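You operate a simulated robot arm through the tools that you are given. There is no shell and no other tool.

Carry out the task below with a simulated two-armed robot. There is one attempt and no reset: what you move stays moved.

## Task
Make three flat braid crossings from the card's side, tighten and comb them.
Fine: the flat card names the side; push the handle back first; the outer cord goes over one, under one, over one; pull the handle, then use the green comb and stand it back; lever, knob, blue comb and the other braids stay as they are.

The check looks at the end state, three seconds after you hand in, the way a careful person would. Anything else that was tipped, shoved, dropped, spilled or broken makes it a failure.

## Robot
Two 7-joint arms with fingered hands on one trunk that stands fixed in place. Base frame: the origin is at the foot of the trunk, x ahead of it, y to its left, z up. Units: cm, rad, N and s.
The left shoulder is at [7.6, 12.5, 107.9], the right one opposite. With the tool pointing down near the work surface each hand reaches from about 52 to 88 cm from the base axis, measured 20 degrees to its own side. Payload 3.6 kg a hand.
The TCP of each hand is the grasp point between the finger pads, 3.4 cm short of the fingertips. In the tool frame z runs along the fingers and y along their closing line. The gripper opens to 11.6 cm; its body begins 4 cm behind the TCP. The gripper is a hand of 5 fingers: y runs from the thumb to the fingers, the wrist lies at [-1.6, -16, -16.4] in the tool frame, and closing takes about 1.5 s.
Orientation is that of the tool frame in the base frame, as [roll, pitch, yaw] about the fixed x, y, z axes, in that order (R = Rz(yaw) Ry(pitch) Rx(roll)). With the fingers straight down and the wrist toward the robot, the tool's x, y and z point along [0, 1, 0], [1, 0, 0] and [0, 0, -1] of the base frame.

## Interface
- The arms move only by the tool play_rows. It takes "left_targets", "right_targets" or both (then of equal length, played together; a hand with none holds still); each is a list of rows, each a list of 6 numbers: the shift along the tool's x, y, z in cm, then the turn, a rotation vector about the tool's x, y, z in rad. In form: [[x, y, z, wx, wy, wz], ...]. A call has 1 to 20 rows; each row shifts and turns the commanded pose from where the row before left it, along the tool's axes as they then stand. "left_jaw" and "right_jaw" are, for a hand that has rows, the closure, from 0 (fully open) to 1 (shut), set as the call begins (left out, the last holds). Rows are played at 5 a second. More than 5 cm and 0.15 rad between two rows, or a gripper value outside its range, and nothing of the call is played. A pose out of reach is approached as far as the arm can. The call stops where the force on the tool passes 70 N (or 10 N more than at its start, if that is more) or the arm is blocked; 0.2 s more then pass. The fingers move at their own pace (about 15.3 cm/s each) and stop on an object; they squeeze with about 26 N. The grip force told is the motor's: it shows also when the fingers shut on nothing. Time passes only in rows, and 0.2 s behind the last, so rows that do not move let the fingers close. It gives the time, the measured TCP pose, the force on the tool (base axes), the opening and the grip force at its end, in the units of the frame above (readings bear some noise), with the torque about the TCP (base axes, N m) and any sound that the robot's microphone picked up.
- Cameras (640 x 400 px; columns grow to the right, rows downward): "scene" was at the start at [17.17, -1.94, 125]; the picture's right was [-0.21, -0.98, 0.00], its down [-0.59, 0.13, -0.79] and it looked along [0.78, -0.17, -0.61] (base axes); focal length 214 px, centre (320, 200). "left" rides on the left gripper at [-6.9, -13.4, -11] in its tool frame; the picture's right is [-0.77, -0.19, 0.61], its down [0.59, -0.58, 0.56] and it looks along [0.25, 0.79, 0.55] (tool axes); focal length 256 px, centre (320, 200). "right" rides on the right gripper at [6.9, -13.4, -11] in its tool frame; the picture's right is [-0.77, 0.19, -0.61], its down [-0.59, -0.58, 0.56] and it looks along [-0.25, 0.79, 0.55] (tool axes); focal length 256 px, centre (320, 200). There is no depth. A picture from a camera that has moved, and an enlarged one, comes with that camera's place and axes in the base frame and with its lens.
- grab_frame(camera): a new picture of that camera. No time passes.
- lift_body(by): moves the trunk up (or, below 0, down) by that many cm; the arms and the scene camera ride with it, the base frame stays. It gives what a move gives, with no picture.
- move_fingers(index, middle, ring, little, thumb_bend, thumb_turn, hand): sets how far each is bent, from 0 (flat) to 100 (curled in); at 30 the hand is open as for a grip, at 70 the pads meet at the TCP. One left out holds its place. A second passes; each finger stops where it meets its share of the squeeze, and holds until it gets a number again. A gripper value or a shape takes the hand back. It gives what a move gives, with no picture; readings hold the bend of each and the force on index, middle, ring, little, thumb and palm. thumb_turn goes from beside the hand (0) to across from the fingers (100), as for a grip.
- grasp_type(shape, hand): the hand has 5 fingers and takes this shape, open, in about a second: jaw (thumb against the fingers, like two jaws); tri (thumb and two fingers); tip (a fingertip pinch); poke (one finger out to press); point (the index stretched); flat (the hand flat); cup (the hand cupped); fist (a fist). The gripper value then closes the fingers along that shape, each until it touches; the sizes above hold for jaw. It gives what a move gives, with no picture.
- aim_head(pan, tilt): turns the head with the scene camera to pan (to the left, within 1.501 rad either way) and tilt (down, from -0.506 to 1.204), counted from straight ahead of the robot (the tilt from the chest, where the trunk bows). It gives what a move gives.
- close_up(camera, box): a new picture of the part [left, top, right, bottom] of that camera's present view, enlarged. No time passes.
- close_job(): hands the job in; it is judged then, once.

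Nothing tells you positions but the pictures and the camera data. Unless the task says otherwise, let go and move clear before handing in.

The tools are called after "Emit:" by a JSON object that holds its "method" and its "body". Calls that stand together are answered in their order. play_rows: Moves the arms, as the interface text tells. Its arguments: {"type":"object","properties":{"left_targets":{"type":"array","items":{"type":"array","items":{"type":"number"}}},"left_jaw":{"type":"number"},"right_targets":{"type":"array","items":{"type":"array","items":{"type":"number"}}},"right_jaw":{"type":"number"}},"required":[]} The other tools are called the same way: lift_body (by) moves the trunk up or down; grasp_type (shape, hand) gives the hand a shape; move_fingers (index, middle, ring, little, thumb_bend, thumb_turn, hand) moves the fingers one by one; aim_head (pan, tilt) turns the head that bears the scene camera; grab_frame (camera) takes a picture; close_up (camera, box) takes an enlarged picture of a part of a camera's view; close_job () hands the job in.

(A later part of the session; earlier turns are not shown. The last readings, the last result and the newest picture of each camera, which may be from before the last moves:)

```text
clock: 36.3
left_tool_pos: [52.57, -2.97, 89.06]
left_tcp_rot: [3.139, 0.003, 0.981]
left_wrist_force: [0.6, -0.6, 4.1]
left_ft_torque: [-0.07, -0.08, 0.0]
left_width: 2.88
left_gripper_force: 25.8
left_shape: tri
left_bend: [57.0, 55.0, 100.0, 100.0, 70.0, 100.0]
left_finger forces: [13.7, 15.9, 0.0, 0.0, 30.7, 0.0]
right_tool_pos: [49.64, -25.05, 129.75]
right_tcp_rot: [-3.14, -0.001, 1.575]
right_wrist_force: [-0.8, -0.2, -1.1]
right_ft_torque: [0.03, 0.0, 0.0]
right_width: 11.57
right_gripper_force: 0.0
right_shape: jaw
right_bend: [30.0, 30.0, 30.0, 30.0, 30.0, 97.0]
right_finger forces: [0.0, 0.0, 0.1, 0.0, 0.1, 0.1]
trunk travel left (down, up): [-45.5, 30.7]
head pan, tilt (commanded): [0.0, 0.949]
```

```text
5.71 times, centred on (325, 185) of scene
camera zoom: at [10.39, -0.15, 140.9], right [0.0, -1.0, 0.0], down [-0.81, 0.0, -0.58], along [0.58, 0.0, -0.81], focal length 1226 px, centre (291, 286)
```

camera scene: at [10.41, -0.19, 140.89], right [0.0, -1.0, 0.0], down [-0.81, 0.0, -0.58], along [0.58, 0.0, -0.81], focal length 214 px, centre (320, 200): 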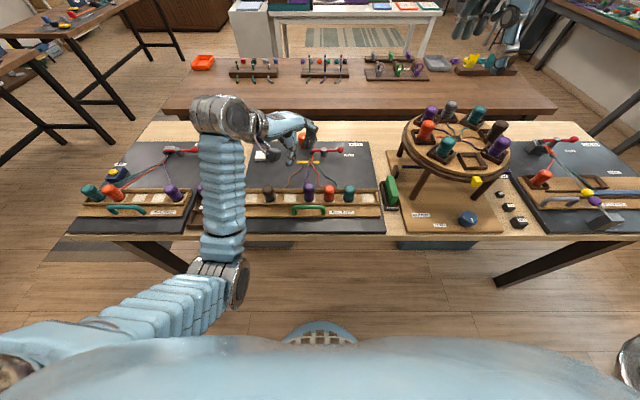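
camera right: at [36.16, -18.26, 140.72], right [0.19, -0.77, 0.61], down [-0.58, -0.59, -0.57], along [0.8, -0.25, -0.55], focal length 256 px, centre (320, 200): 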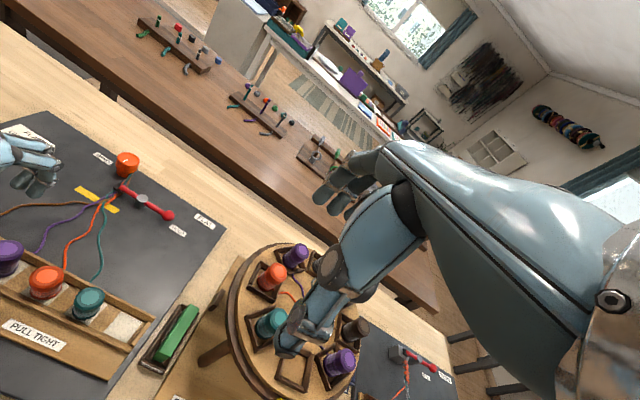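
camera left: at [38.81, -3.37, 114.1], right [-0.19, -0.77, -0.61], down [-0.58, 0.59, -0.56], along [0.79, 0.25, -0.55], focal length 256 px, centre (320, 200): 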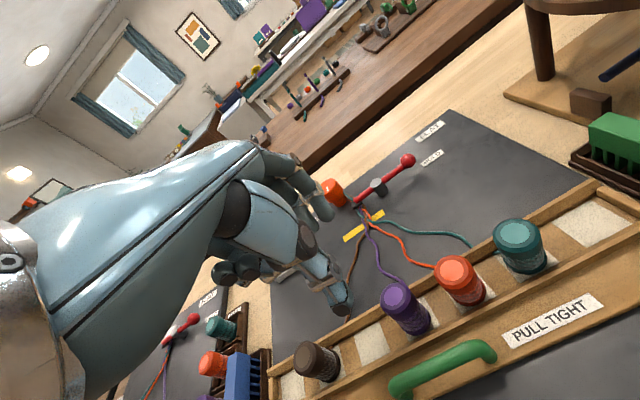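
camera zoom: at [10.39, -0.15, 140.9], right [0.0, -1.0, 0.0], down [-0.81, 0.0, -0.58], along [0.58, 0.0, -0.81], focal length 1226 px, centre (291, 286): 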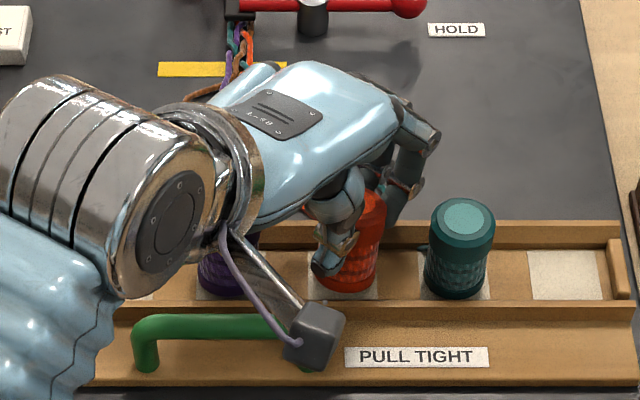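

Orange is gripped. I'll lift it 9 cm and carry it over purple to above slot 3 (y≈9.8).

Emit:
{"method": "play_rows", "body": {"left_targets": [[0, 0, -1, 0, 0, 0], [0, 0, -2, 0, 0, 0], [0, 0, -3, 0, 0, 0], [0, 0, -3, 0, 0, 0], [0, 0, 0, 0, 0, 0], [2.14, -1.435, 0, 0, 0, 0], [2.14, -1.435, 0, 0, 0, 0], [2.14, -1.435, 0, 0, 0, 0], [2.14, -1.435, 0, 0, 0, 0], [2.14, -1.435, 0, 0, 0, 0], [0, 0, 0, 0, 0, 0]]}}

Emit:
{"method": "close_up", "body": {"camera": "left", "box": [200, 140, 520, 340]}}

Emit:
{"method": "close_up", "body": {"camera": "scene", "box": [230, 130, 400, 230]}}

Emit:
{"method": "grab_frame", "body": {"camera": "right"}}

```text
clock: 38.7
left_tool_pos: [52.56, 9.92, 97.86]
left_tcp_rot: [3.141, 0.003, 0.981]
left_wrist_force: [-0.2, 0.3, 0.2]
left_ft_torque: [0.04, 0.02, 0.05]
left_width: 2.83
left_gripper_force: 26.2
left_shape: tri
left_bend: [57.0, 55.0, 100.0, 100.0, 70.0, 100.0]
left_finger forces: [13.8, 16.1, 0.0, 0.0, 29.8, 0.0]
right_tool_pos: [49.61, -25.05, 129.55]
right_tcp_rot: [3.141, -0.001, 1.572]
right_wrist_force: [0.0, -0.3, 0.0]
right_ft_torque: [0.04, -0.03, -0.03]
right_width: 11.61
right_gripper_force: 0.0
right_shape: jaw
right_bend: [30.0, 30.0, 30.0, 30.0, 30.0, 97.0]
right_finger forces: [0.0, 0.1, 0.0, 0.0, 0.0, 0.0]
trunk travel left (down, up): [-45.5, 30.7]
head pan, tilt (commanded): [0.0, 0.949]
```

```text
2.00 times, centred on (360, 240) of left
camera zoom: at [37.56, 11.68, 109.06], right [-0.58, -0.54, -0.61], down [-0.15, 0.81, -0.57], along [0.8, -0.24, -0.56], focal length 512 px, centre (240, 120)
```

zoom: 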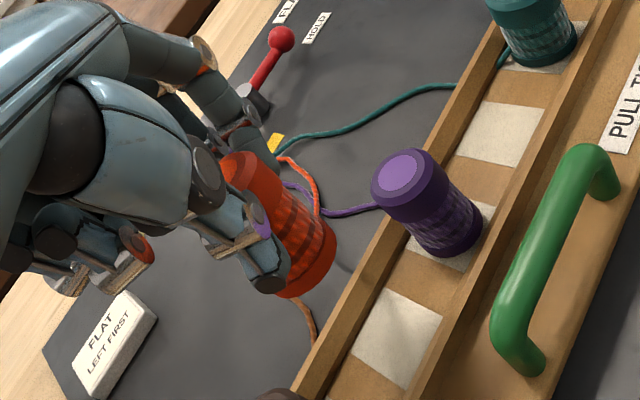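

```text
3.76 times, centred on (315, 180) of scene
camera zoom: at [10.44, -0.18, 140.89], right [0.0, -1.0, 0.0], down [-0.81, 0.0, -0.58], along [0.58, 0.0, -0.81], focal length 807 px, centre (339, 275)
```

zoom: 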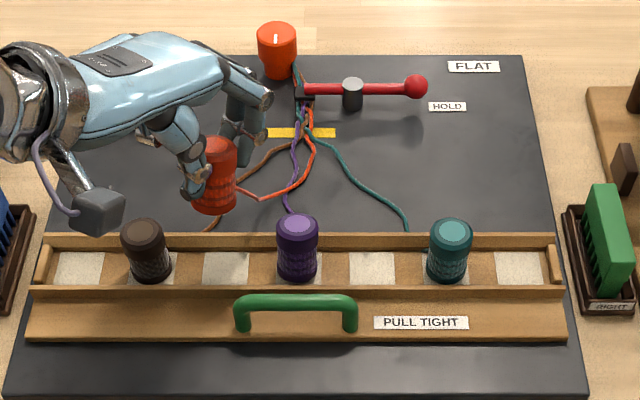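

```text
taken
camera right: at [36.17, -18.25, 140.71], right [0.19, -0.77, 0.61], down [-0.58, -0.59, -0.56], along [0.8, -0.25, -0.55], focal length 256 px, centre (320, 200)
```

right: 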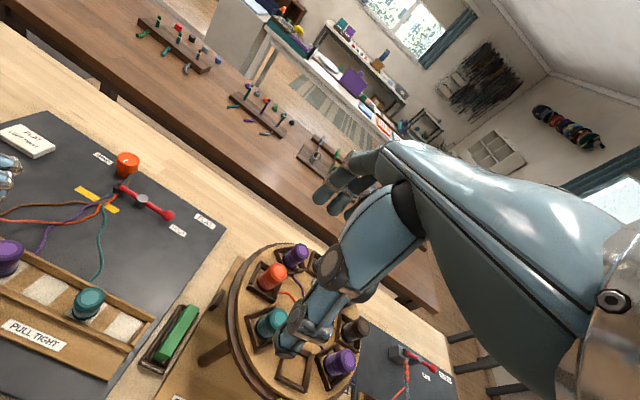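

Orange's cord passes over purple's, and it hangs above the empty slot 3. I'll lower it.

Emit:
{"method": "play_rows", "body": {"left_targets": [[0, 0, 2.5, 0, 0, 0], [0, 0, 2.0, 0, 0, 0], [0, 0, 1.5, 0, 0, 0], [0, 0, 0.9, 0, 0, 0], [0, 0, 0, 0, 0, 0]]}}

Emit:
{"method": "close_up", "body": {"camera": "left", "box": [200, 140, 460, 320]}}

Emit:
{"method": "close_up", "body": {"camera": "scene", "box": [240, 160, 350, 230]}}

```text
clock: 39.9
left_tool_pos: [52.63, 9.91, 91.08]
left_tcp_rot: [-3.141, 0.001, 0.983]
left_wrist_force: [-0.7, 0.9, -1.1]
left_ft_torque: [-0.01, 0.0, 0.01]
left_width: 2.84
left_gripper_force: 26.0
left_shape: tri
left_bend: [57.0, 55.0, 100.0, 100.0, 70.0, 100.0]
left_finger forces: [13.8, 16.1, 0.0, 0.1, 29.6, 0.1]
right_tool_pos: [49.69, -24.99, 129.64]
right_tcp_rot: [-3.14, -0.001, 1.573]
right_wrist_force: [-0.5, -0.6, -0.4]
right_ft_torque: [-0.02, -0.04, 0.02]
right_width: 11.55
right_gripper_force: 0.0
right_shape: jaw
right_bend: [30.0, 30.0, 30.0, 30.0, 30.0, 97.0]
right_finger forces: [0.0, 0.0, 0.0, 0.1, 0.0, 0.0]
trunk travel left (down, up): [-45.5, 30.7]
head pan, tilt (commanded): [0.0, 0.949]
```

```text
2.22 times, centred on (330, 230) of left
camera zoom: at [37.58, 11.7, 102.14], right [-0.58, -0.54, -0.61], down [-0.15, 0.81, -0.57], along [0.8, -0.24, -0.55], focal length 569 px, centre (298, 133)
```

zoom: 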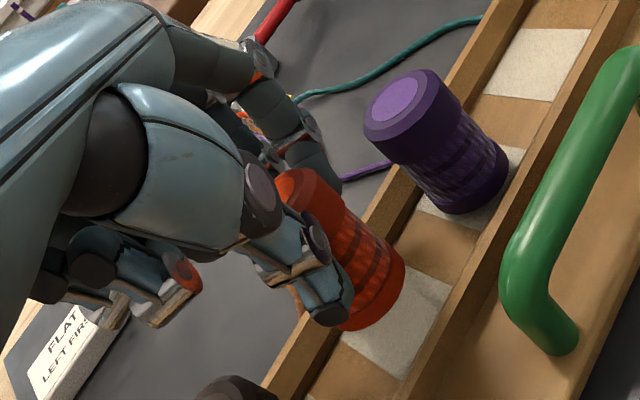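

```text
5.71 times, centred on (295, 195) of scene
camera zoom: at [10.42, -0.13, 140.89], right [0.0, -1.0, 0.0], down [-0.81, 0.0, -0.58], along [0.58, 0.0, -0.81], focal length 1226 px, centre (463, 229)
```

zoom: 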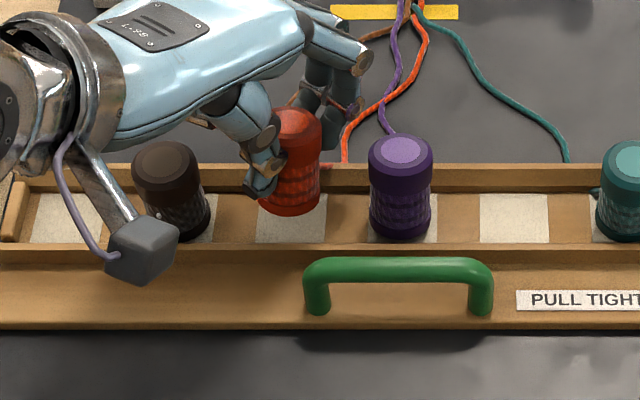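

Orange is centred over tile 3. I'll set it down, release and lift away.

Emit:
{"method": "play_rows", "body": {"left_targets": [[0, 0, 0.8, 0, 0, 0], [0, 0, 0.6, 0, 0, 0], [0, 0, 0.3, 0, 0, 0], [0, 0, 0.3, 0, 0, 0], [0, 0, 0, 0, 0, 0]]}}

Emit:
{"method": "close_up", "body": {"camera": "scene", "box": [240, 160, 350, 230]}}

```text
clock: 41.1
left_tool_pos: [52.49, 9.92, 89.13]
left_tcp_rot: [3.14, 0.004, 0.981]
left_wrist_force: [-0.4, -0.1, 3.0]
left_ft_torque: [0.04, 0.02, 0.02]
left_width: 2.84
left_gripper_force: 25.5
left_shape: tri
left_bend: [57.0, 55.0, 100.0, 100.0, 70.0, 100.0]
left_finger forces: [13.8, 16.0, 0.0, 0.1, 30.6, 0.0]
right_tool_pos: [49.57, -24.97, 129.69]
right_tcp_rot: [3.141, -0.001, 1.572]
right_wrist_force: [0.2, 1.0, 0.8]
right_ft_torque: [0.0, -0.02, 0.03]
right_width: 11.58
right_gripper_force: 0.0
right_shape: jaw
right_bend: [30.0, 30.0, 30.0, 30.0, 30.0, 97.0]
right_finger forces: [0.1, 0.0, 0.0, 0.1, 0.1, 0.0]
trunk travel left (down, up): [-45.5, 30.7]
head pan, tilt (commanded): [0.0, 0.949]
```

```text
5.71 times, centred on (295, 195) of scene
camera zoom: at [10.39, -0.13, 140.9], right [0.0, -1.0, 0.0], down [-0.81, 0.0, -0.58], along [0.58, 0.0, -0.81], focal length 1226 px, centre (463, 229)
```

zoom: 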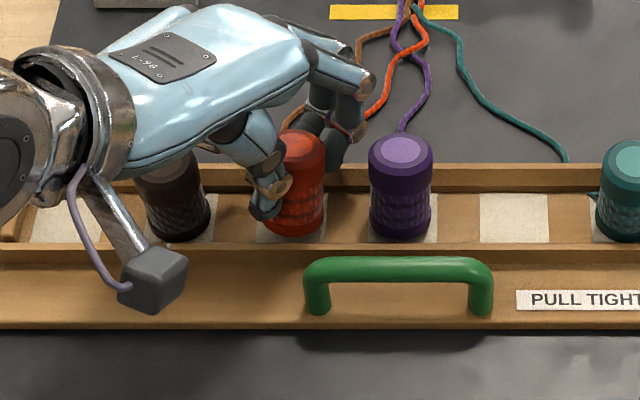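

Orange is down, and its cord lies over purple's. I'll release, lift and retreat the left hand to the left.

Emit:
{"method": "play_rows", "body": {"left_targets": [[0, 0, 0, 0, 0, 0], [0, 0, 0, 0, 0, 0], [0, 0, 0, 0, 0, 0], [0, 0, 0, 0, 0, 0], [0, 0, -1, 0, 0, 0], [0, 0, -2, 0, 0, 0], [0, 0, -3, 0, 0, 0], [0, 0, -4, 0, 0, 0], [0, 0, -4, 0, 0, 0]], "left_jaw": 0.5}}

Emit:
{"method": "play_rows", "body": {"left_targets": [[2.5, -1.7, -3, 0, 0, 0], [2.5, -1.7, -3, 0, 0, 0], [3.3, -2.2, -2, 0, 0, 0], [3.3, -2.2, -2, 0, 0, -0.1], [3.3, -2.2, 0, 0, 0, -0.15], [0, 0, 0, 0, 0, -0.15], [0, 0, 0, 0, 0, -0.15], [0, 0, 0, 0, 0, 0]]}}

Emit:
{"method": "grab_frame", "body": {"camera": "scene"}}

Emit:
{"method": "close_up", "body": {"camera": "scene", "box": [230, 130, 400, 230]}}

Emit:
{"method": "close_up", "body": {"camera": "scene", "box": [280, 140, 350, 190]}}

```text
clock: 43.1
left_tool_pos: [52.45, 9.99, 103.06]
left_tcp_rot: [-3.139, 0.004, 0.98]
left_wrist_force: [0.2, -0.5, 0.2]
left_ft_torque: [-0.01, 0.01, 0.01]
left_width: 5.79
left_gripper_force: 0.1
left_shape: tri
left_bend: [44.0, 45.0, 98.0, 98.0, 64.0, 100.0]
left_finger forces: [0.0, 0.1, 0.0, 0.1, 0.0, 0.0]
right_tool_pos: [49.63, -25.04, 129.6]
right_tcp_rot: [3.141, 0.0, 1.572]
right_wrist_force: [-1.3, -0.3, 0.1]
right_ft_torque: [-0.01, -0.01, 0.0]
right_width: 11.59
right_gripper_force: 0.0
right_shape: jaw
right_bend: [30.0, 30.0, 30.0, 30.0, 30.0, 97.0]
right_finger forces: [0.0, 0.0, 0.0, 0.0, 0.0, 0.1]
trunk travel left (down, up): [-45.5, 30.7]
head pan, tilt (commanded): [0.0, 0.949]
```

```text
clock: 44.9
left_tool_pos: [51.97, 27.89, 113.05]
left_tcp_rot: [-3.14, 0.004, 1.533]
left_wrist_force: [-0.4, 0.7, 0.8]
left_ft_torque: [-0.01, 0.01, 0.02]
left_width: 5.75
left_gripper_force: 0.0
left_shape: tri
left_bend: [44.0, 45.0, 98.0, 98.0, 64.0, 100.0]
left_finger forces: [0.0, 0.0, 0.0, 0.0, 0.0, 0.1]
right_tool_pos: [49.64, -25.1, 129.7]
right_tcp_rot: [-3.14, 0.001, 1.572]
right_wrist_force: [-0.1, -0.2, -0.4]
right_ft_torque: [-0.03, 0.0, 0.0]
right_width: 11.61
right_gripper_force: 0.0
right_shape: jaw
right_bend: [30.0, 30.0, 30.0, 30.0, 30.0, 97.0]
right_finger forces: [0.0, 0.1, 0.1, 0.0, 0.0, 0.0]
trunk travel left (down, up): [-45.5, 30.7]
head pan, tilt (commanded): [0.0, 0.949]
```

```text
taken
camera scene: at [10.42, -0.12, 140.89], right [0.0, -1.0, 0.0], down [-0.81, 0.0, -0.58], along [0.58, 0.0, -0.81], focal length 214 px, centre (320, 200)
```

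scene: 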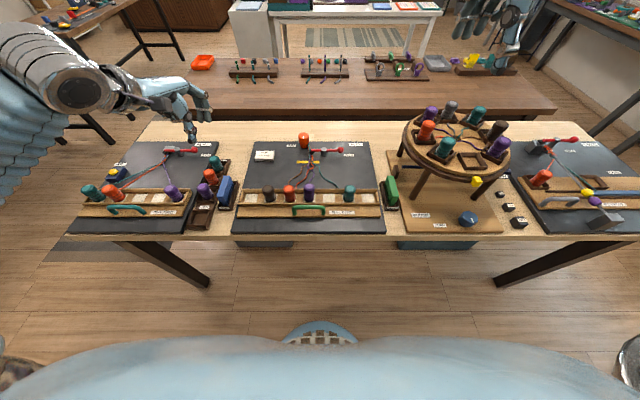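

```text
3.76 times, centred on (315, 180) of scene
camera zoom: at [10.42, -0.12, 140.89], right [0.0, -1.0, 0.0], down [-0.81, 0.0, -0.58], along [0.58, 0.0, -0.81], focal length 807 px, centre (339, 275)
```

zoom: 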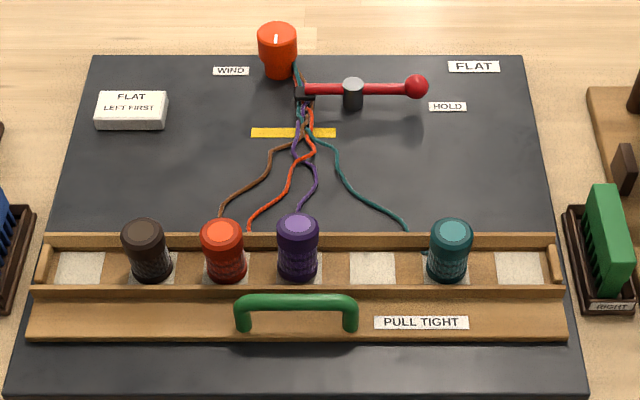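

```text
8.00 times, centred on (315, 165) of scene
camera zoom: at [10.42, -0.12, 140.89], right [0.0, -1.0, 0.0], down [-0.81, 0.0, -0.58], along [0.58, 0.0, -0.81], focal length 1716 px, centre (360, 480)
```

zoom: 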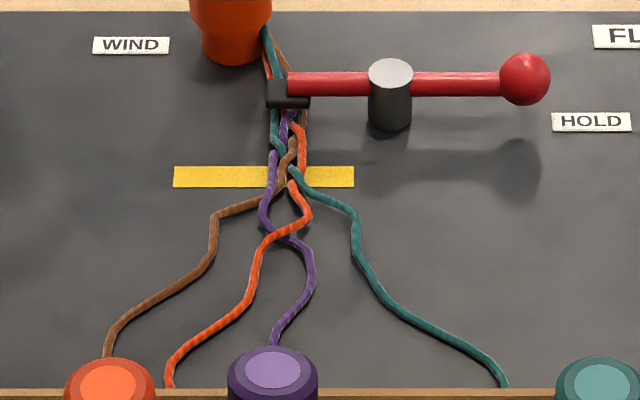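

The cords show purple over brown and orange over purple, as wanted. For the third crossing the right hand will carry purple over teal to slot 7. I'll shape and yaw the right hand first.

Emit:
{"method": "grasp_type", "body": {"hand": "right", "shape": "tri"}}

Emit:
{"method": "play_rows", "body": {"right_targets": [[0, 0, 0, 0, 0, -0.15], [0, 0, 0, 0, 0, -0.15], [0, 0, 0, 0, 0, -0.15], [0, 0, 0, 0, 0, -0.15], [0, 0, 0, 0, 0, 0]], "right_jaw": 0.5}}

```text
clock: 45.8
left_tool_pos: [52.06, 27.81, 113.12]
left_tcp_rot: [-3.14, 0.003, 1.531]
left_wrist_force: [0.2, 0.5, -0.1]
left_ft_torque: [0.06, 0.01, 0.03]
left_width: 5.78
left_gripper_force: 0.1
left_shape: tri
left_bend: [44.0, 45.0, 98.0, 98.0, 64.0, 100.0]
left_finger forces: [0.1, 0.1, 0.0, 0.0, 0.0, 0.1]
right_tool_pos: [49.71, -24.95, 129.69]
right_tcp_rot: [3.141, -0.001, 1.573]
right_wrist_force: [0.0, -0.5, 0.2]
right_ft_torque: [0.02, -0.02, 0.03]
right_width: 11.57
right_gripper_force: 0.1
right_shape: tri
right_bend: [30.0, 30.0, 98.0, 98.0, 30.0, 97.0]
right_finger forces: [0.1, 0.0, 0.1, 0.1, 0.1, 0.0]
trunk travel left (down, up): [-45.5, 30.7]
head pan, tilt (commanded): [0.0, 0.949]
```

```text
clock: 47.0
left_tool_pos: [52.17, 27.85, 113.03]
left_tcp_rot: [-3.14, 0.004, 1.531]
left_wrist_force: [0.6, 1.4, -0.3]
left_ft_torque: [0.03, -0.02, -0.01]
left_width: 5.77
left_gripper_force: 0.0
left_shape: tri
left_bend: [44.0, 45.0, 98.0, 98.0, 64.0, 100.0]
left_finger forces: [0.0, 0.0, 0.0, 0.0, 0.0, 0.0]
right_tool_pos: [49.7, -25.02, 129.64]
right_tcp_rot: [-3.141, 0.001, 2.174]
right_wrist_force: [0.1, 0.7, 0.3]
right_ft_torque: [0.0, 0.01, -0.01]
right_width: 5.82
right_gripper_force: 0.0
right_shape: tri
right_bend: [43.0, 45.0, 98.0, 98.0, 64.0, 100.0]
right_finger forces: [0.0, 0.1, 0.0, 0.0, 0.1, 0.1]
trunk travel left (down, up): [-45.5, 30.7]
head pan, tilt (commanded): [0.0, 0.949]
```

The right hand is yawed and shaped. I'll bring it over purple at [52.4, 3.4].

Emit:
{"method": "play_rows", "body": {"right_targets": [[2.41, 2.041, 2.852, 0, 0, 0], [2.41, 2.041, 2.852, 0, 0, 0], [2.41, 2.041, 2.852, 0, 0, 0], [2.41, 2.041, 2.852, 0, 0, 0], [2.41, 2.041, 2.852, 0, 0, 0], [2.41, 2.041, 2.852, 0, 0, 0], [2.41, 2.041, 2.852, 0, 0, 0], [2.41, 2.041, 2.852, 0, 0, 0], [2.41, 2.041, 2.852, 0, 0, 0], [0, 0, 0, 0, 0, 0]]}}

Emit:
{"method": "grab_frame", "body": {"camera": "scene"}}

Emit:
{"method": "close_up", "body": {"camera": "right", "box": [120, 140, 440, 360]}}

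```text
clock: 49.2
left_tool_pos: [52.06, 27.8, 113.13]
left_tcp_rot: [-3.14, 0.003, 1.531]
left_wrist_force: [-0.5, 0.5, 0.1]
left_ft_torque: [0.01, 0.02, 0.02]
left_width: 5.78
left_gripper_force: 0.1
left_shape: tri
left_bend: [44.0, 45.0, 98.0, 98.0, 64.0, 100.0]
left_finger forces: [0.0, 0.0, 0.0, 0.0, 0.0, 0.0]
right_tool_pos: [52.41, 2.97, 104.12]
right_tcp_rot: [-3.141, 0.0, 2.171]
right_wrist_force: [-0.3, -1.0, -0.3]
right_ft_torque: [0.01, 0.0, -0.01]
right_width: 5.82
right_gripper_force: 0.0
right_shape: tri
right_bend: [43.0, 45.0, 98.0, 98.0, 64.0, 100.0]
right_finger forces: [0.0, 0.0, 0.1, 0.1, 0.0, 0.0]
trunk travel left (down, up): [-45.5, 30.7]
head pan, tilt (commanded): [0.0, 0.949]
```

```text
taken
camera scene: at [10.4, -0.16, 140.9], right [0.0, -1.0, 0.0], down [-0.81, 0.0, -0.58], along [0.58, 0.0, -0.81], focal length 214 px, centre (320, 200)
```

scene: 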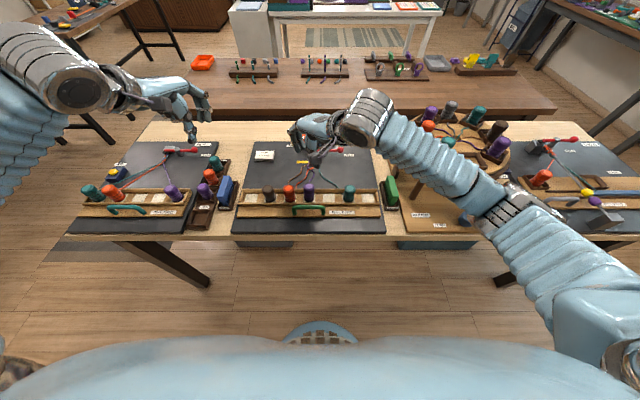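

```text
1.82 times, centred on (280, 250) of right
camera zoom: at [37.52, 1.15, 115.17], right [0.59, -0.53, 0.61], down [-0.14, -0.81, -0.57], along [0.8, 0.25, -0.55], focal length 465 px, centre (393, 109)
```

zoom: 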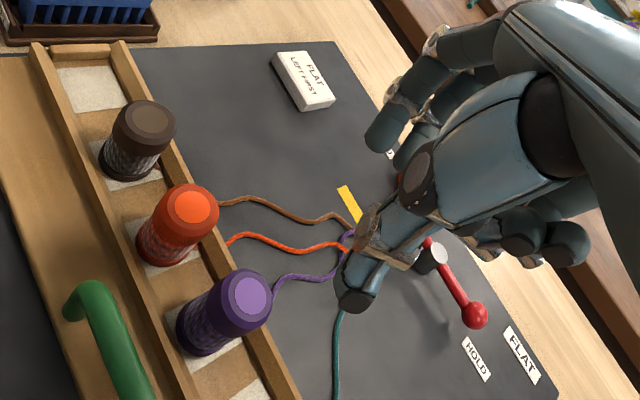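

The right hand reached the spot with the elbow clear of the round stand. I'll trim the position slightly and lower toward purple.

Emit:
{"method": "play_rows", "body": {"right_targets": [[0.13, 0.22, 3, 0, 0, 0], [0, 0, 3, 0, 0, 0], [0, 0, 3, 0, 0, 0], [0, 0, 2.5, 0, 0, 0], [0, 0, 1.5, 0, 0, 0], [0, 0, 0, 0, 0, 0]]}}

Emit:
{"method": "close_up", "body": {"camera": "right", "box": [160, 140, 440, 320]}}

Emit:
{"method": "close_up", "body": {"camera": "scene", "box": [260, 150, 370, 220]}}

Emit:
{"method": "grab_frame", "body": {"camera": "scene"}}

```text
clock: 50.6
left_tool_pos: [52.13, 27.89, 112.97]
left_tcp_rot: [-3.138, 0.005, 1.531]
left_wrist_force: [0.2, 0.6, 0.0]
left_ft_torque: [-0.01, 0.01, 0.02]
left_width: 5.76
left_gripper_force: 0.1
left_shape: tri
left_bend: [44.0, 45.0, 98.0, 98.0, 64.0, 100.0]
left_finger forces: [0.1, 0.0, 0.1, 0.0, 0.0, 0.0]
right_tool_pos: [52.57, 3.49, 90.97]
right_tcp_rot: [3.142, 0.001, 2.172]
right_wrist_force: [0.8, -0.6, 0.0]
right_ft_torque: [-0.05, 0.01, 0.0]
right_width: 5.82
right_gripper_force: 0.1
right_shape: tri
right_bend: [43.0, 45.0, 98.0, 98.0, 64.0, 100.0]
right_finger forces: [0.0, 0.0, 0.0, 0.0, 0.1, 0.1]
trunk travel left (down, up): [-45.5, 30.7]
head pan, tilt (commanded): [0.0, 0.949]
```

```text
2.22 times, centred on (300, 230) of right
camera zoom: at [37.6, 1.59, 102.06], right [0.59, -0.53, 0.61], down [-0.14, -0.81, -0.56], along [0.8, 0.25, -0.55], focal length 569 px, centre (364, 133)
```

zoom: 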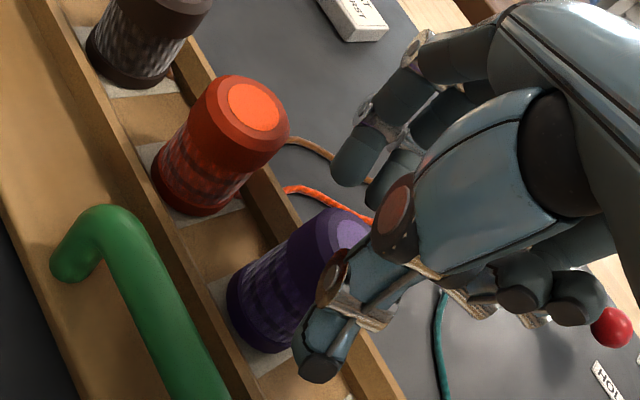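

```text
5.71 times, centred on (315, 185) of scene
camera zoom: at [10.42, -0.09, 140.89], right [0.0, -1.0, 0.0], down [-0.81, 0.0, -0.58], along [0.58, 0.0, -0.81], focal length 1226 px, centre (349, 286)
```

zoom: 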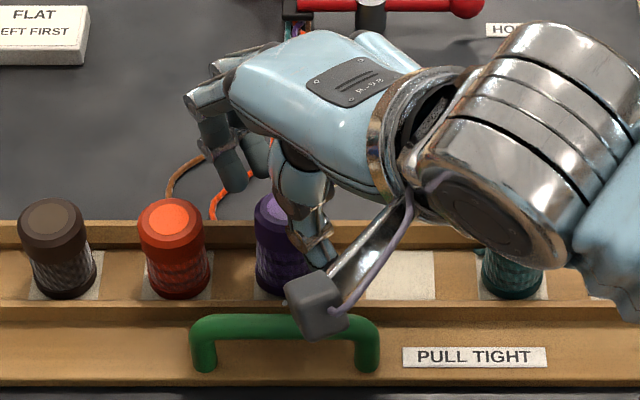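

```text
taken
camera scene: at [10.42, -0.09, 140.89], right [0.0, -1.0, 0.0], down [-0.81, 0.0, -0.58], along [0.58, 0.0, -0.81], focal length 214 px, centre (320, 200)
```

scene: 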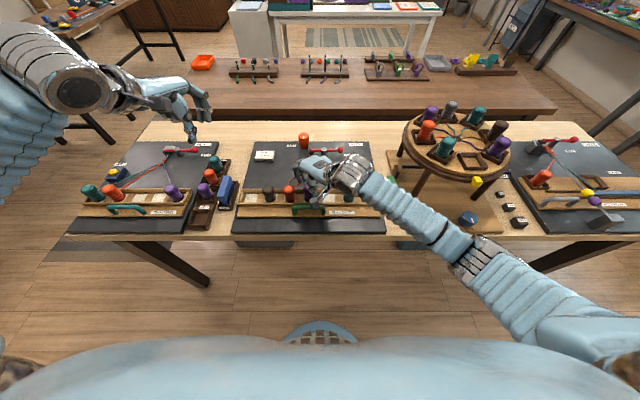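

Purple is between the fingers and thumb. I'll nudge 0.2 cm right, lower 2 cm and close.

Emit:
{"method": "play_rows", "body": {"right_targets": [[-0.15, -0.12, 1, 0, 0, 0], [0, 0, 1, 0, 0, 0], [0, 0, 0, 0, 0, 0]]}}

Emit:
{"method": "play_rows", "body": {"right_targets": [[0, 0, 0, 0, 0, 0], [0, 0, 0, 0, 0, 0], [0, 0, 0, 0, 0, 0], [0, 0, 0, 0, 0, 0], [0, 0, 0, 0, 0, 0], [0, 0, 0, 0, 0, 0], [0, 0, 0, 0, 0, 0]], "right_jaw": 1.0}}

Emit:
{"method": "close_up", "body": {"camera": "right", "box": [160, 140, 440, 320]}}

Emit:
{"method": "close_up", "body": {"camera": "scene", "box": [260, 150, 370, 220]}}

```text
clock: 51.4
left_tool_pos: [51.99, 27.83, 112.94]
left_tcp_rot: [-3.14, 0.003, 1.529]
left_wrist_force: [0.0, -1.0, -0.3]
left_ft_torque: [-0.03, -0.02, 0.04]
left_width: 5.76
left_gripper_force: 0.0
left_shape: tri
left_bend: [44.0, 45.0, 98.0, 98.0, 64.0, 100.0]
left_finger forces: [0.0, 0.0, 0.0, 0.0, 0.0, 0.1]
right_tool_pos: [52.62, 3.35, 89.02]
right_tcp_rot: [-3.14, 0.0, 2.173]
right_wrist_force: [0.7, 0.9, 0.5]
right_ft_torque: [0.02, -0.01, 0.03]
right_width: 5.83
right_gripper_force: 0.0
right_shape: tri
right_bend: [43.0, 45.0, 98.0, 98.0, 64.0, 100.0]
right_finger forces: [0.0, 0.0, 0.0, 0.1, 0.0, 0.1]
trunk travel left (down, up): [-45.5, 30.7]
head pan, tilt (commanded): [0.0, 0.949]
```

```text
clock: 53.0
left_tool_pos: [52.17, 27.99, 112.99]
left_tcp_rot: [-3.14, 0.006, 1.53]
left_wrist_force: [-0.2, -0.9, -0.5]
left_ft_torque: [0.02, -0.01, 0.02]
left_width: 5.78
left_gripper_force: 0.0
left_shape: tri
left_bend: [44.0, 45.0, 98.0, 98.0, 64.0, 100.0]
left_finger forces: [0.1, 0.0, 0.1, 0.1, 0.0, 0.0]
right_tool_pos: [52.72, 3.31, 88.99]
right_tcp_rot: [-3.14, -0.001, 2.172]
right_wrist_force: [0.9, 0.1, 0.2]
right_ft_torque: [0.03, 0.01, 0.0]
right_width: 2.86
right_gripper_force: 25.8
right_shape: tri
right_bend: [56.0, 56.0, 100.0, 100.0, 70.0, 100.0]
right_finger forces: [14.7, 13.9, 0.0, 0.0, 27.8, 0.1]
trunk travel left (down, up): [-45.5, 30.7]
head pan, tilt (commanded): [0.0, 0.949]
```

```text
2.22 times, centred on (300, 230) of right
camera zoom: at [37.59, 1.39, 100.06], right [0.59, -0.53, 0.61], down [-0.14, -0.81, -0.56], along [0.79, 0.25, -0.55], focal length 569 px, centre (364, 133)
```

zoom: 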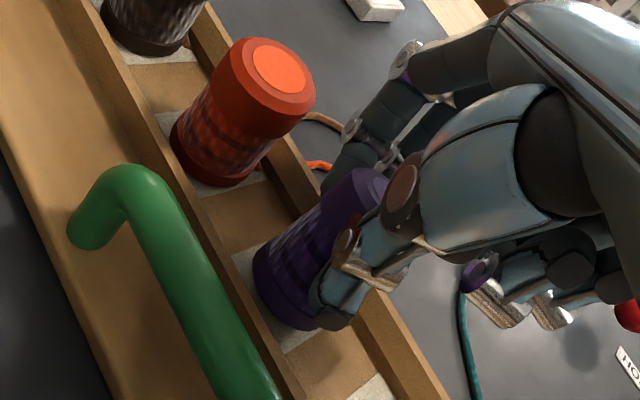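

```text
5.71 times, centred on (315, 185) of scene
camera zoom: at [10.43, -0.09, 140.89], right [0.0, -1.0, 0.0], down [-0.81, 0.0, -0.58], along [0.58, 0.0, -0.81], focal length 1226 px, centre (349, 286)
```

zoom: 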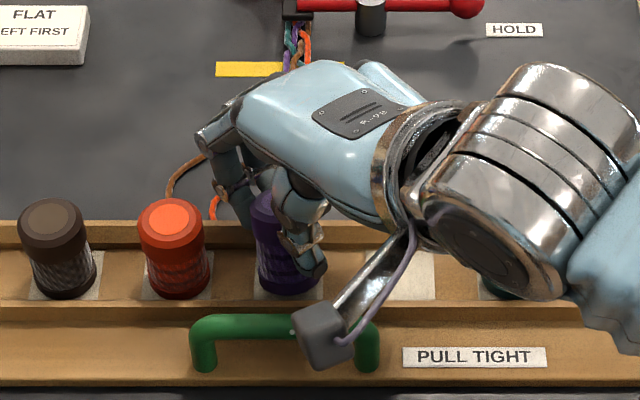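

Purple is held. I'll lift it 9 cm and carry it over teal to above slot 7 (y≈−16).

Emit:
{"method": "play_rows", "body": {"right_targets": [[0, 0, -1, 0, 0, 0], [0, 0, -2, 0, 0, 0], [0, 0, -3, 0, 0, 0], [0, 0, -3, 0, 0, 0], [0, 0, 0, 0, 0, 0], [-2.278, -1.566, 0, 0, 0, 0], [-2.278, -1.566, 0, 0, 0, 0], [-2.278, -1.566, 0, 0, 0, 0], [-2.278, -1.566, 0, 0, 0, 0], [-2.278, -1.566, 0, 0, 0, 0], [-2.278, -1.566, 0, 0, 0, 0], [-2.278, -1.566, 0, 0, 0, 0], [0, 0, 0, 0, 0, 0]]}}

Emit:
{"method": "grab_frame", "body": {"camera": "scene"}}

Emit:
{"method": "close_up", "body": {"camera": "scene", "box": [290, 130, 430, 230]}}

Emit:
{"method": "grab_frame", "body": {"camera": "right"}}

```text
clock: 55.8
left_tool_pos: [52.21, 27.92, 113.0]
left_tcp_rot: [-3.141, 0.004, 1.534]
left_wrist_force: [0.5, 0.4, -0.5]
left_ft_torque: [-0.02, 0.01, -0.06]
left_width: 5.76
left_gripper_force: 0.0
left_shape: tri
left_bend: [44.0, 45.0, 98.0, 98.0, 64.0, 100.0]
left_finger forces: [0.1, 0.0, 0.0, 0.0, 0.1, 0.0]
right_tool_pos: [52.51, -16.09, 98.11]
right_tcp_rot: [-3.141, 0.0, 2.174]
right_wrist_force: [-0.5, 0.1, -1.5]
right_ft_torque: [-0.01, 0.01, 0.0]
right_width: 2.88
right_gripper_force: 26.0
right_shape: tri
right_bend: [56.0, 56.0, 100.0, 100.0, 70.0, 100.0]
right_finger forces: [14.5, 14.1, 0.0, 0.0, 27.9, 0.0]
trunk travel left (down, up): [-45.5, 30.7]
head pan, tilt (commanded): [0.0, 0.949]
```

```text
taken
camera scene: at [10.44, -0.07, 140.89], right [0.0, -1.0, 0.0], down [-0.81, 0.0, -0.58], along [0.58, 0.0, -0.81], focal length 214 px, centre (320, 200)
```

scene: 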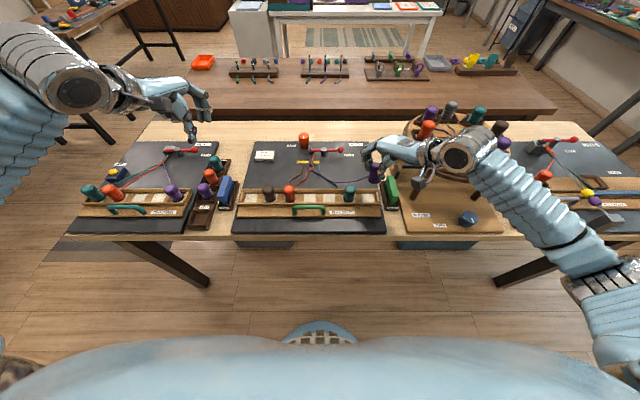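

```text
4.00 times, centred on (360, 180) of scene
camera zoom: at [10.44, -0.07, 140.89], right [0.0, -1.0, 0.0], down [-0.81, 0.0, -0.58], along [0.58, 0.0, -0.81], focal length 858 px, centre (160, 280)
```

zoom: 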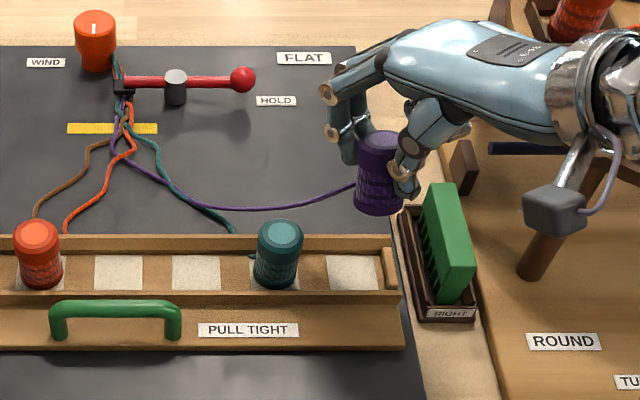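

```text
taken
camera right: at [37.51, -18.09, 109.11], right [0.59, -0.53, 0.61], down [-0.14, -0.81, -0.56], along [0.79, 0.25, -0.55], focal length 256 px, centre (320, 200)
```

right: 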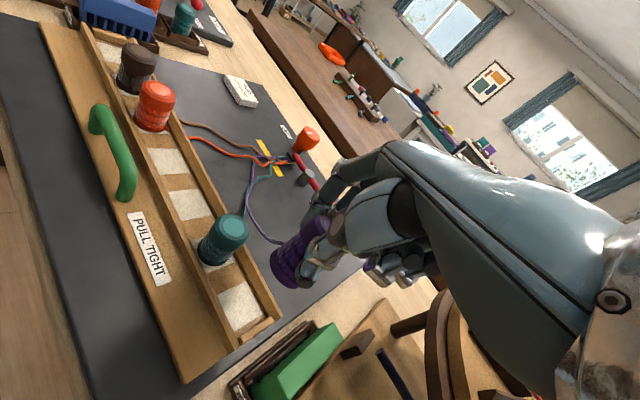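

Purple hangs near slot 7, and the end wall is close there, so I'll measure its exact position before lowering.

Emit:
{"method": "close_up", "body": {"camera": "scene", "box": [340, 150, 410, 220]}}

Emit:
{"method": "close_up", "body": {"camera": "right", "box": [180, 180, 380, 360]}}

```text
5.71 times, centred on (375, 185) of scene
camera zoom: at [10.44, -0.07, 140.89], right [0.0, -1.0, 0.0], down [-0.81, 0.0, -0.58], along [0.58, 0.0, -0.81], focal length 1226 px, centre (6, 286)
```

zoom: 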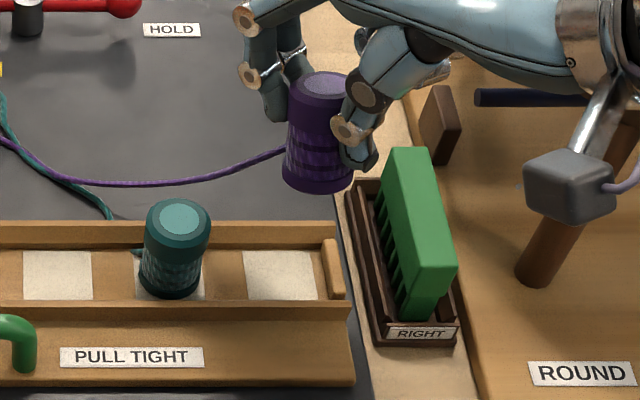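

```text
2.22 times, centred on (280, 270) of right
camera zoom: at [37.51, -18.09, 109.11], right [0.59, -0.53, 0.61], down [-0.14, -0.81, -0.56], along [0.79, 0.25, -0.55], focal length 569 px, centre (409, 44)
```

zoom: 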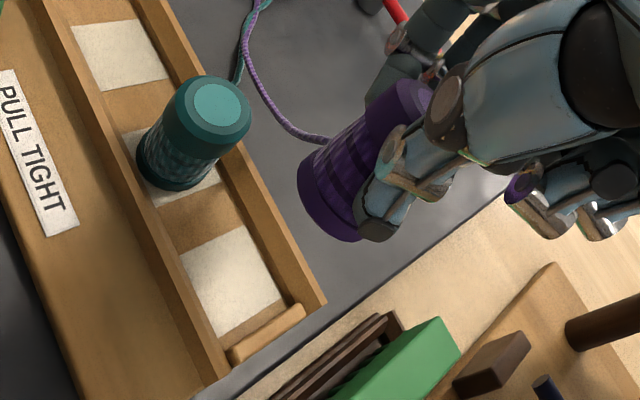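

Purple is about 0.25 cm too far right; its cord runs over teal's as wanted. I'll correct and lower partway.

Emit:
{"method": "play_rows", "body": {"right_targets": [[0.26, 0.06, 0, 0, 0, 0], [0, 0, 2.5, 0, 0, 0], [0, 0, 2.0, 0, 0, 0], [0, 0, 1.5, 0, 0, 0], [0, 0, 1.0, 0, 0, 0], [0, 0, 0, 0, 0, 0]]}}

Emit:
{"method": "close_up", "body": {"camera": "scene", "box": [340, 150, 410, 220]}}

Emit:
{"method": "close_up", "body": {"camera": "right", "box": [180, 180, 440, 360]}}

```text
clock: 57.2
left_tool_pos: [52.07, 27.91, 112.9]
left_tcp_rot: [-3.14, 0.004, 1.531]
left_wrist_force: [0.2, 0.5, -0.3]
left_ft_torque: [0.01, -0.01, -0.02]
left_width: 5.78
left_gripper_force: 0.1
left_shape: tri
left_bend: [44.0, 45.0, 98.0, 98.0, 64.0, 100.0]
left_finger forces: [0.0, 0.0, 0.0, 0.0, 0.0, 0.0]
right_tool_pos: [52.46, -16.03, 90.98]
right_tcp_rot: [-3.141, 0.0, 2.171]
right_wrist_force: [0.0, -0.6, -0.5]
right_ft_torque: [-0.03, -0.01, 0.03]
right_width: 2.87
right_gripper_force: 26.4
right_shape: tri
right_bend: [56.0, 56.0, 100.0, 100.0, 70.0, 100.0]
right_finger forces: [14.4, 14.1, 0.1, 0.0, 27.7, 0.0]
trunk travel left (down, up): [-45.5, 30.7]
head pan, tilt (commanded): [0.0, 0.949]
```

```text
5.71 times, centred on (375, 185) of scene
camera zoom: at [10.42, -0.11, 140.89], right [0.0, -1.0, 0.0], down [-0.81, 0.0, -0.58], along [0.58, 0.0, -0.81], focal length 1226 px, centre (6, 286)
```

zoom: 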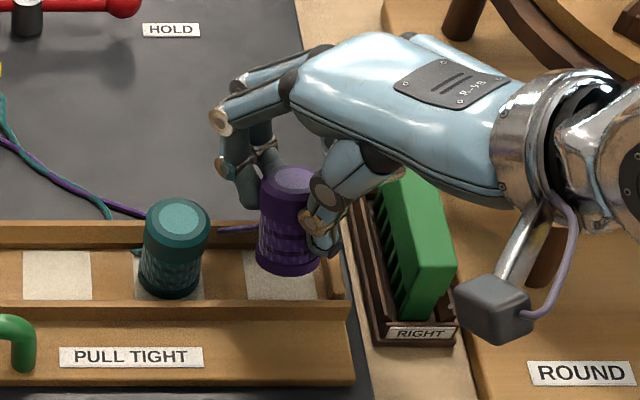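

```text
2.22 times, centred on (310, 270) of right
camera zoom: at [37.42, -17.89, 102.12], right [0.59, -0.53, 0.61], down [-0.14, -0.81, -0.56], along [0.8, 0.25, -0.55], focal length 569 px, centre (342, 44)
```

zoom: 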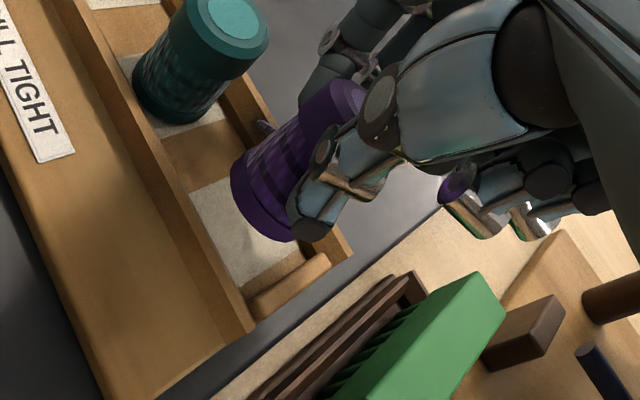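

Purple is now centred over tile 7 and level with teal. I'll set it down gently.

Emit:
{"method": "play_rows", "body": {"right_targets": [[0, 0, 0.8, 0, 0, 0], [0, 0, 0.6, 0, 0, 0], [0, 0, 0.3, 0, 0, 0], [0, 0, 0.25, 0, 0, 0], [0, 0, 0, 0, 0, 0]]}}

Emit:
{"method": "close_up", "body": {"camera": "scene", "box": [340, 150, 410, 220]}}

Emit:
{"method": "close_up", "body": {"camera": "right", "box": [180, 180, 440, 360]}}

```text
clock: 58.4
left_tool_pos: [52.03, 27.79, 113.04]
left_tcp_rot: [-3.141, 0.002, 1.531]
left_wrist_force: [0.2, 0.2, 0.1]
left_ft_torque: [0.01, -0.01, -0.01]
left_width: 5.78
left_gripper_force: 0.1
left_shape: tri
left_bend: [44.0, 45.0, 98.0, 98.0, 64.0, 100.0]
left_finger forces: [0.0, 0.0, 0.0, 0.1, 0.0, 0.0]
right_tool_pos: [52.41, -15.76, 89.11]
right_tcp_rot: [3.141, 0.0, 2.174]
right_wrist_force: [-0.3, -0.2, -0.1]
right_ft_torque: [-0.02, 0.0, -0.02]
right_width: 2.9
right_gripper_force: 25.9
right_shape: tri
right_bend: [56.0, 56.0, 100.0, 100.0, 70.0, 100.0]
right_finger forces: [14.4, 14.2, 0.1, 0.0, 27.9, 0.0]
trunk travel left (down, up): [-45.5, 30.7]
head pan, tilt (commanded): [0.0, 0.949]
```

```text
5.71 times, centred on (375, 185) of scene
camera zoom: at [10.42, -0.11, 140.89], right [0.0, -1.0, 0.0], down [-0.81, 0.0, -0.58], along [0.58, 0.0, -0.81], focal length 1226 px, centre (6, 286)
```

zoom: 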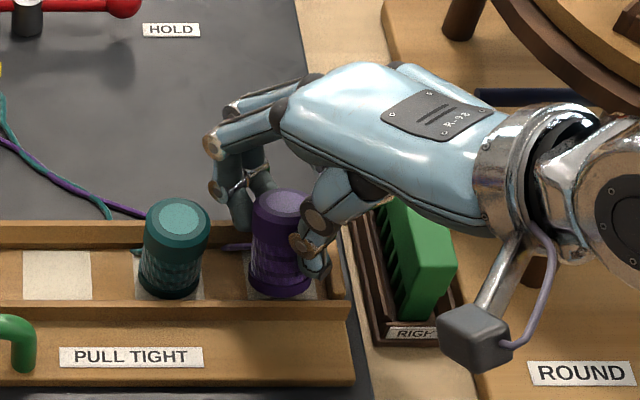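

```text
2.22 times, centred on (310, 270) of right
camera zoom: at [37.44, -17.81, 100.11], right [0.59, -0.53, 0.61], down [-0.14, -0.81, -0.56], along [0.8, 0.25, -0.55], focal length 569 px, centre (342, 44)
```

zoom: 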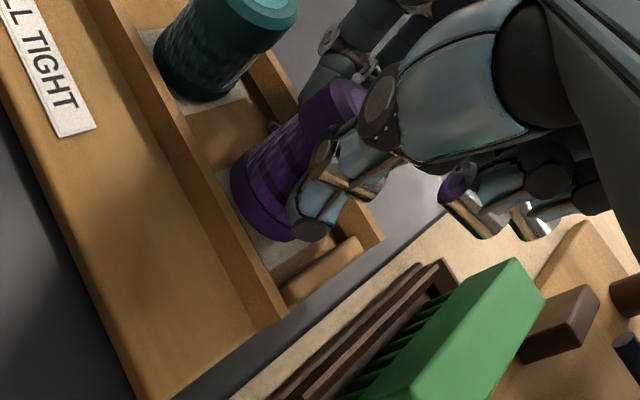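

No contact force yet; about 0.1–0.2 cm remain. I'll lower a bit more until it touches.

Emit:
{"method": "play_rows", "body": {"right_targets": [[0, 0, 0.1, 0, 0, 0], [0, 0, 0.1, 0, 0, 0], [0, 0, 0, 0, 0, 0]]}}

```text
clock: 59.2
left_tool_pos: [52.03, 27.85, 112.97]
left_tcp_rot: [-3.139, 0.004, 1.529]
left_wrist_force: [-0.2, 0.3, -0.1]
left_ft_torque: [-0.02, -0.01, -0.03]
left_width: 5.74
left_gripper_force: 0.0
left_shape: tri
left_bend: [44.0, 45.0, 98.0, 98.0, 64.0, 100.0]
left_finger forces: [0.1, 0.0, 0.0, 0.0, 0.1, 0.1]
right_tool_pos: [52.4, -15.86, 89.0]
right_tcp_rot: [3.14, 0.001, 2.171]
right_wrist_force: [0.4, -0.2, 4.5]
right_ft_torque: [0.03, -0.05, 0.0]
right_width: 2.89
right_gripper_force: 26.2
right_shape: tri
right_bend: [56.0, 56.0, 100.0, 100.0, 70.0, 100.0]
right_finger forces: [14.5, 14.0, 0.0, 0.0, 29.4, 0.1]
trunk travel left (down, up): [-45.5, 30.7]
head pan, tilt (commanded): [0.0, 0.949]
```

Contact at 4.5 N: purple stands on tile 7. I'll release and lift straight up.

Emit:
{"method": "play_rows", "body": {"right_targets": [[0, 0, 0, 0, 0, 0], [0, 0, 0, 0, 0, 0], [0, 0, 0, 0, 0, 0], [0, 0, 0, 0, 0, 0], [0, 0, -1, 0, 0, 0], [0, 0, -2, 0, 0, 0], [0, 0, -3, 0, 0, 0], [0, 0, -4, 0, 0, 0], [0, 0, -4, 0, 0, 0], [0, 0, -4, 0, 0, 0]], "right_jaw": 0.5}}

Emit:
{"method": "grab_frame", "body": {"camera": "scene"}}

Emit:
{"method": "close_up", "body": {"camera": "scene", "box": [230, 130, 400, 230]}}

Emit:
{"method": "close_up", "body": {"camera": "scene", "box": [280, 140, 350, 190]}}

Emit:
{"method": "grab_frame", "body": {"camera": "right"}}

```text
clock: 61.4
left_tool_pos: [52.15, 27.9, 112.91]
left_tcp_rot: [-3.139, 0.004, 1.533]
left_wrist_force: [0.7, -0.2, -0.4]
left_ft_torque: [-0.02, 0.01, -0.02]
left_width: 5.74
left_gripper_force: 0.1
left_shape: tri
left_bend: [44.0, 45.0, 98.0, 98.0, 64.0, 100.0]
left_finger forces: [0.0, 0.1, 0.0, 0.0, 0.1, 0.1]
right_tool_pos: [52.47, -15.79, 106.81]
right_tcp_rot: [-3.139, -0.002, 2.173]
right_wrist_force: [0.1, -0.2, 0.1]
right_ft_torque: [-0.01, -0.01, 0.01]
right_width: 5.78
right_gripper_force: 0.2
right_shape: tri
right_bend: [44.0, 45.0, 98.0, 98.0, 64.0, 100.0]
right_finger forces: [0.0, 0.0, 0.0, 0.0, 0.0, 0.0]
trunk travel left (down, up): [-45.5, 30.7]
head pan, tilt (commanded): [0.0, 0.949]
```

```text
taken
camera scene: at [10.41, -0.08, 140.89], right [0.0, -1.0, 0.0], down [-0.81, 0.0, -0.58], along [0.58, 0.0, -0.81], focal length 214 px, centre (320, 200)
```

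scene: 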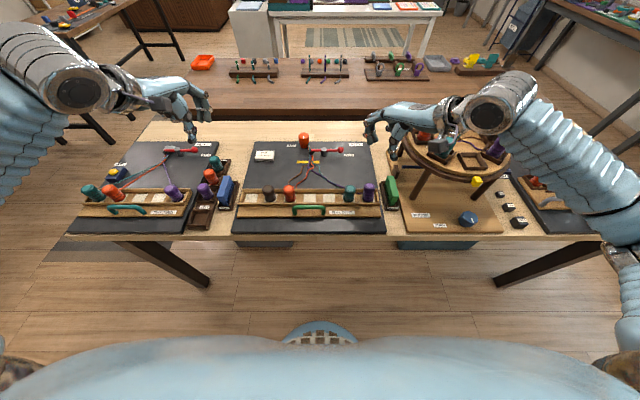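

```text
3.76 times, centred on (315, 180) of scene
camera zoom: at [10.41, -0.08, 140.89], right [0.0, -1.0, 0.0], down [-0.81, 0.0, -0.58], along [0.58, 0.0, -0.81], focal length 807 px, centre (339, 275)
```

zoom: 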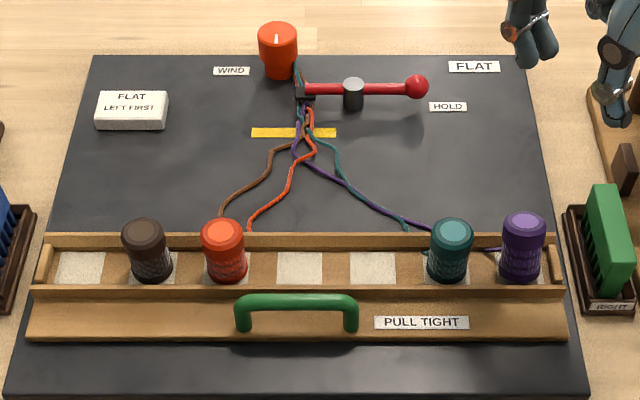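

```text
8.00 times, centred on (315, 165) of scene
camera zoom: at [10.41, -0.08, 140.89], right [0.0, -1.0, 0.0], down [-0.81, 0.0, -0.58], along [0.58, 0.0, -0.81], focal length 1716 px, centre (360, 480)
```

zoom: 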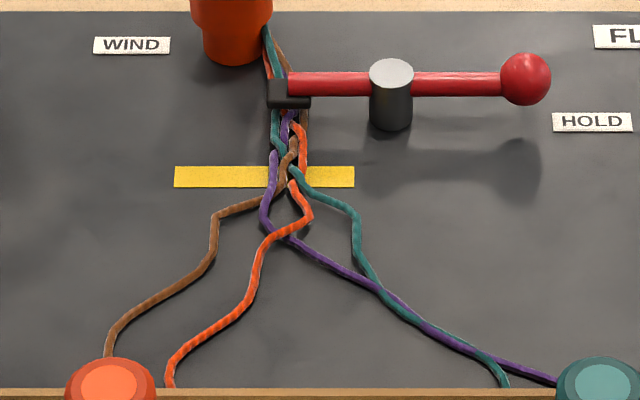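

```text
taken
camera right: at [37.42, -17.78, 117.95], right [0.59, -0.53, 0.61], down [-0.14, -0.81, -0.56], along [0.79, 0.25, -0.56], focal length 256 px, centre (320, 200)
```

right: 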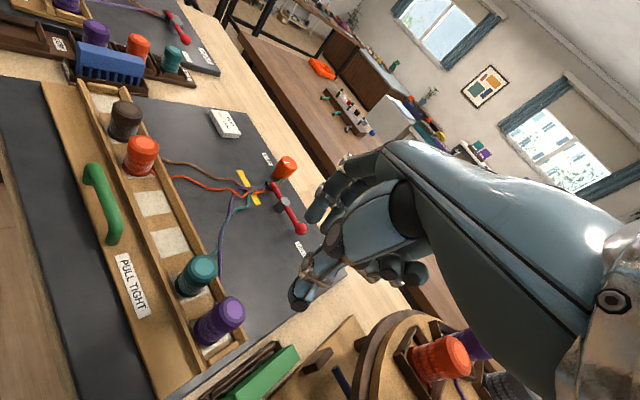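

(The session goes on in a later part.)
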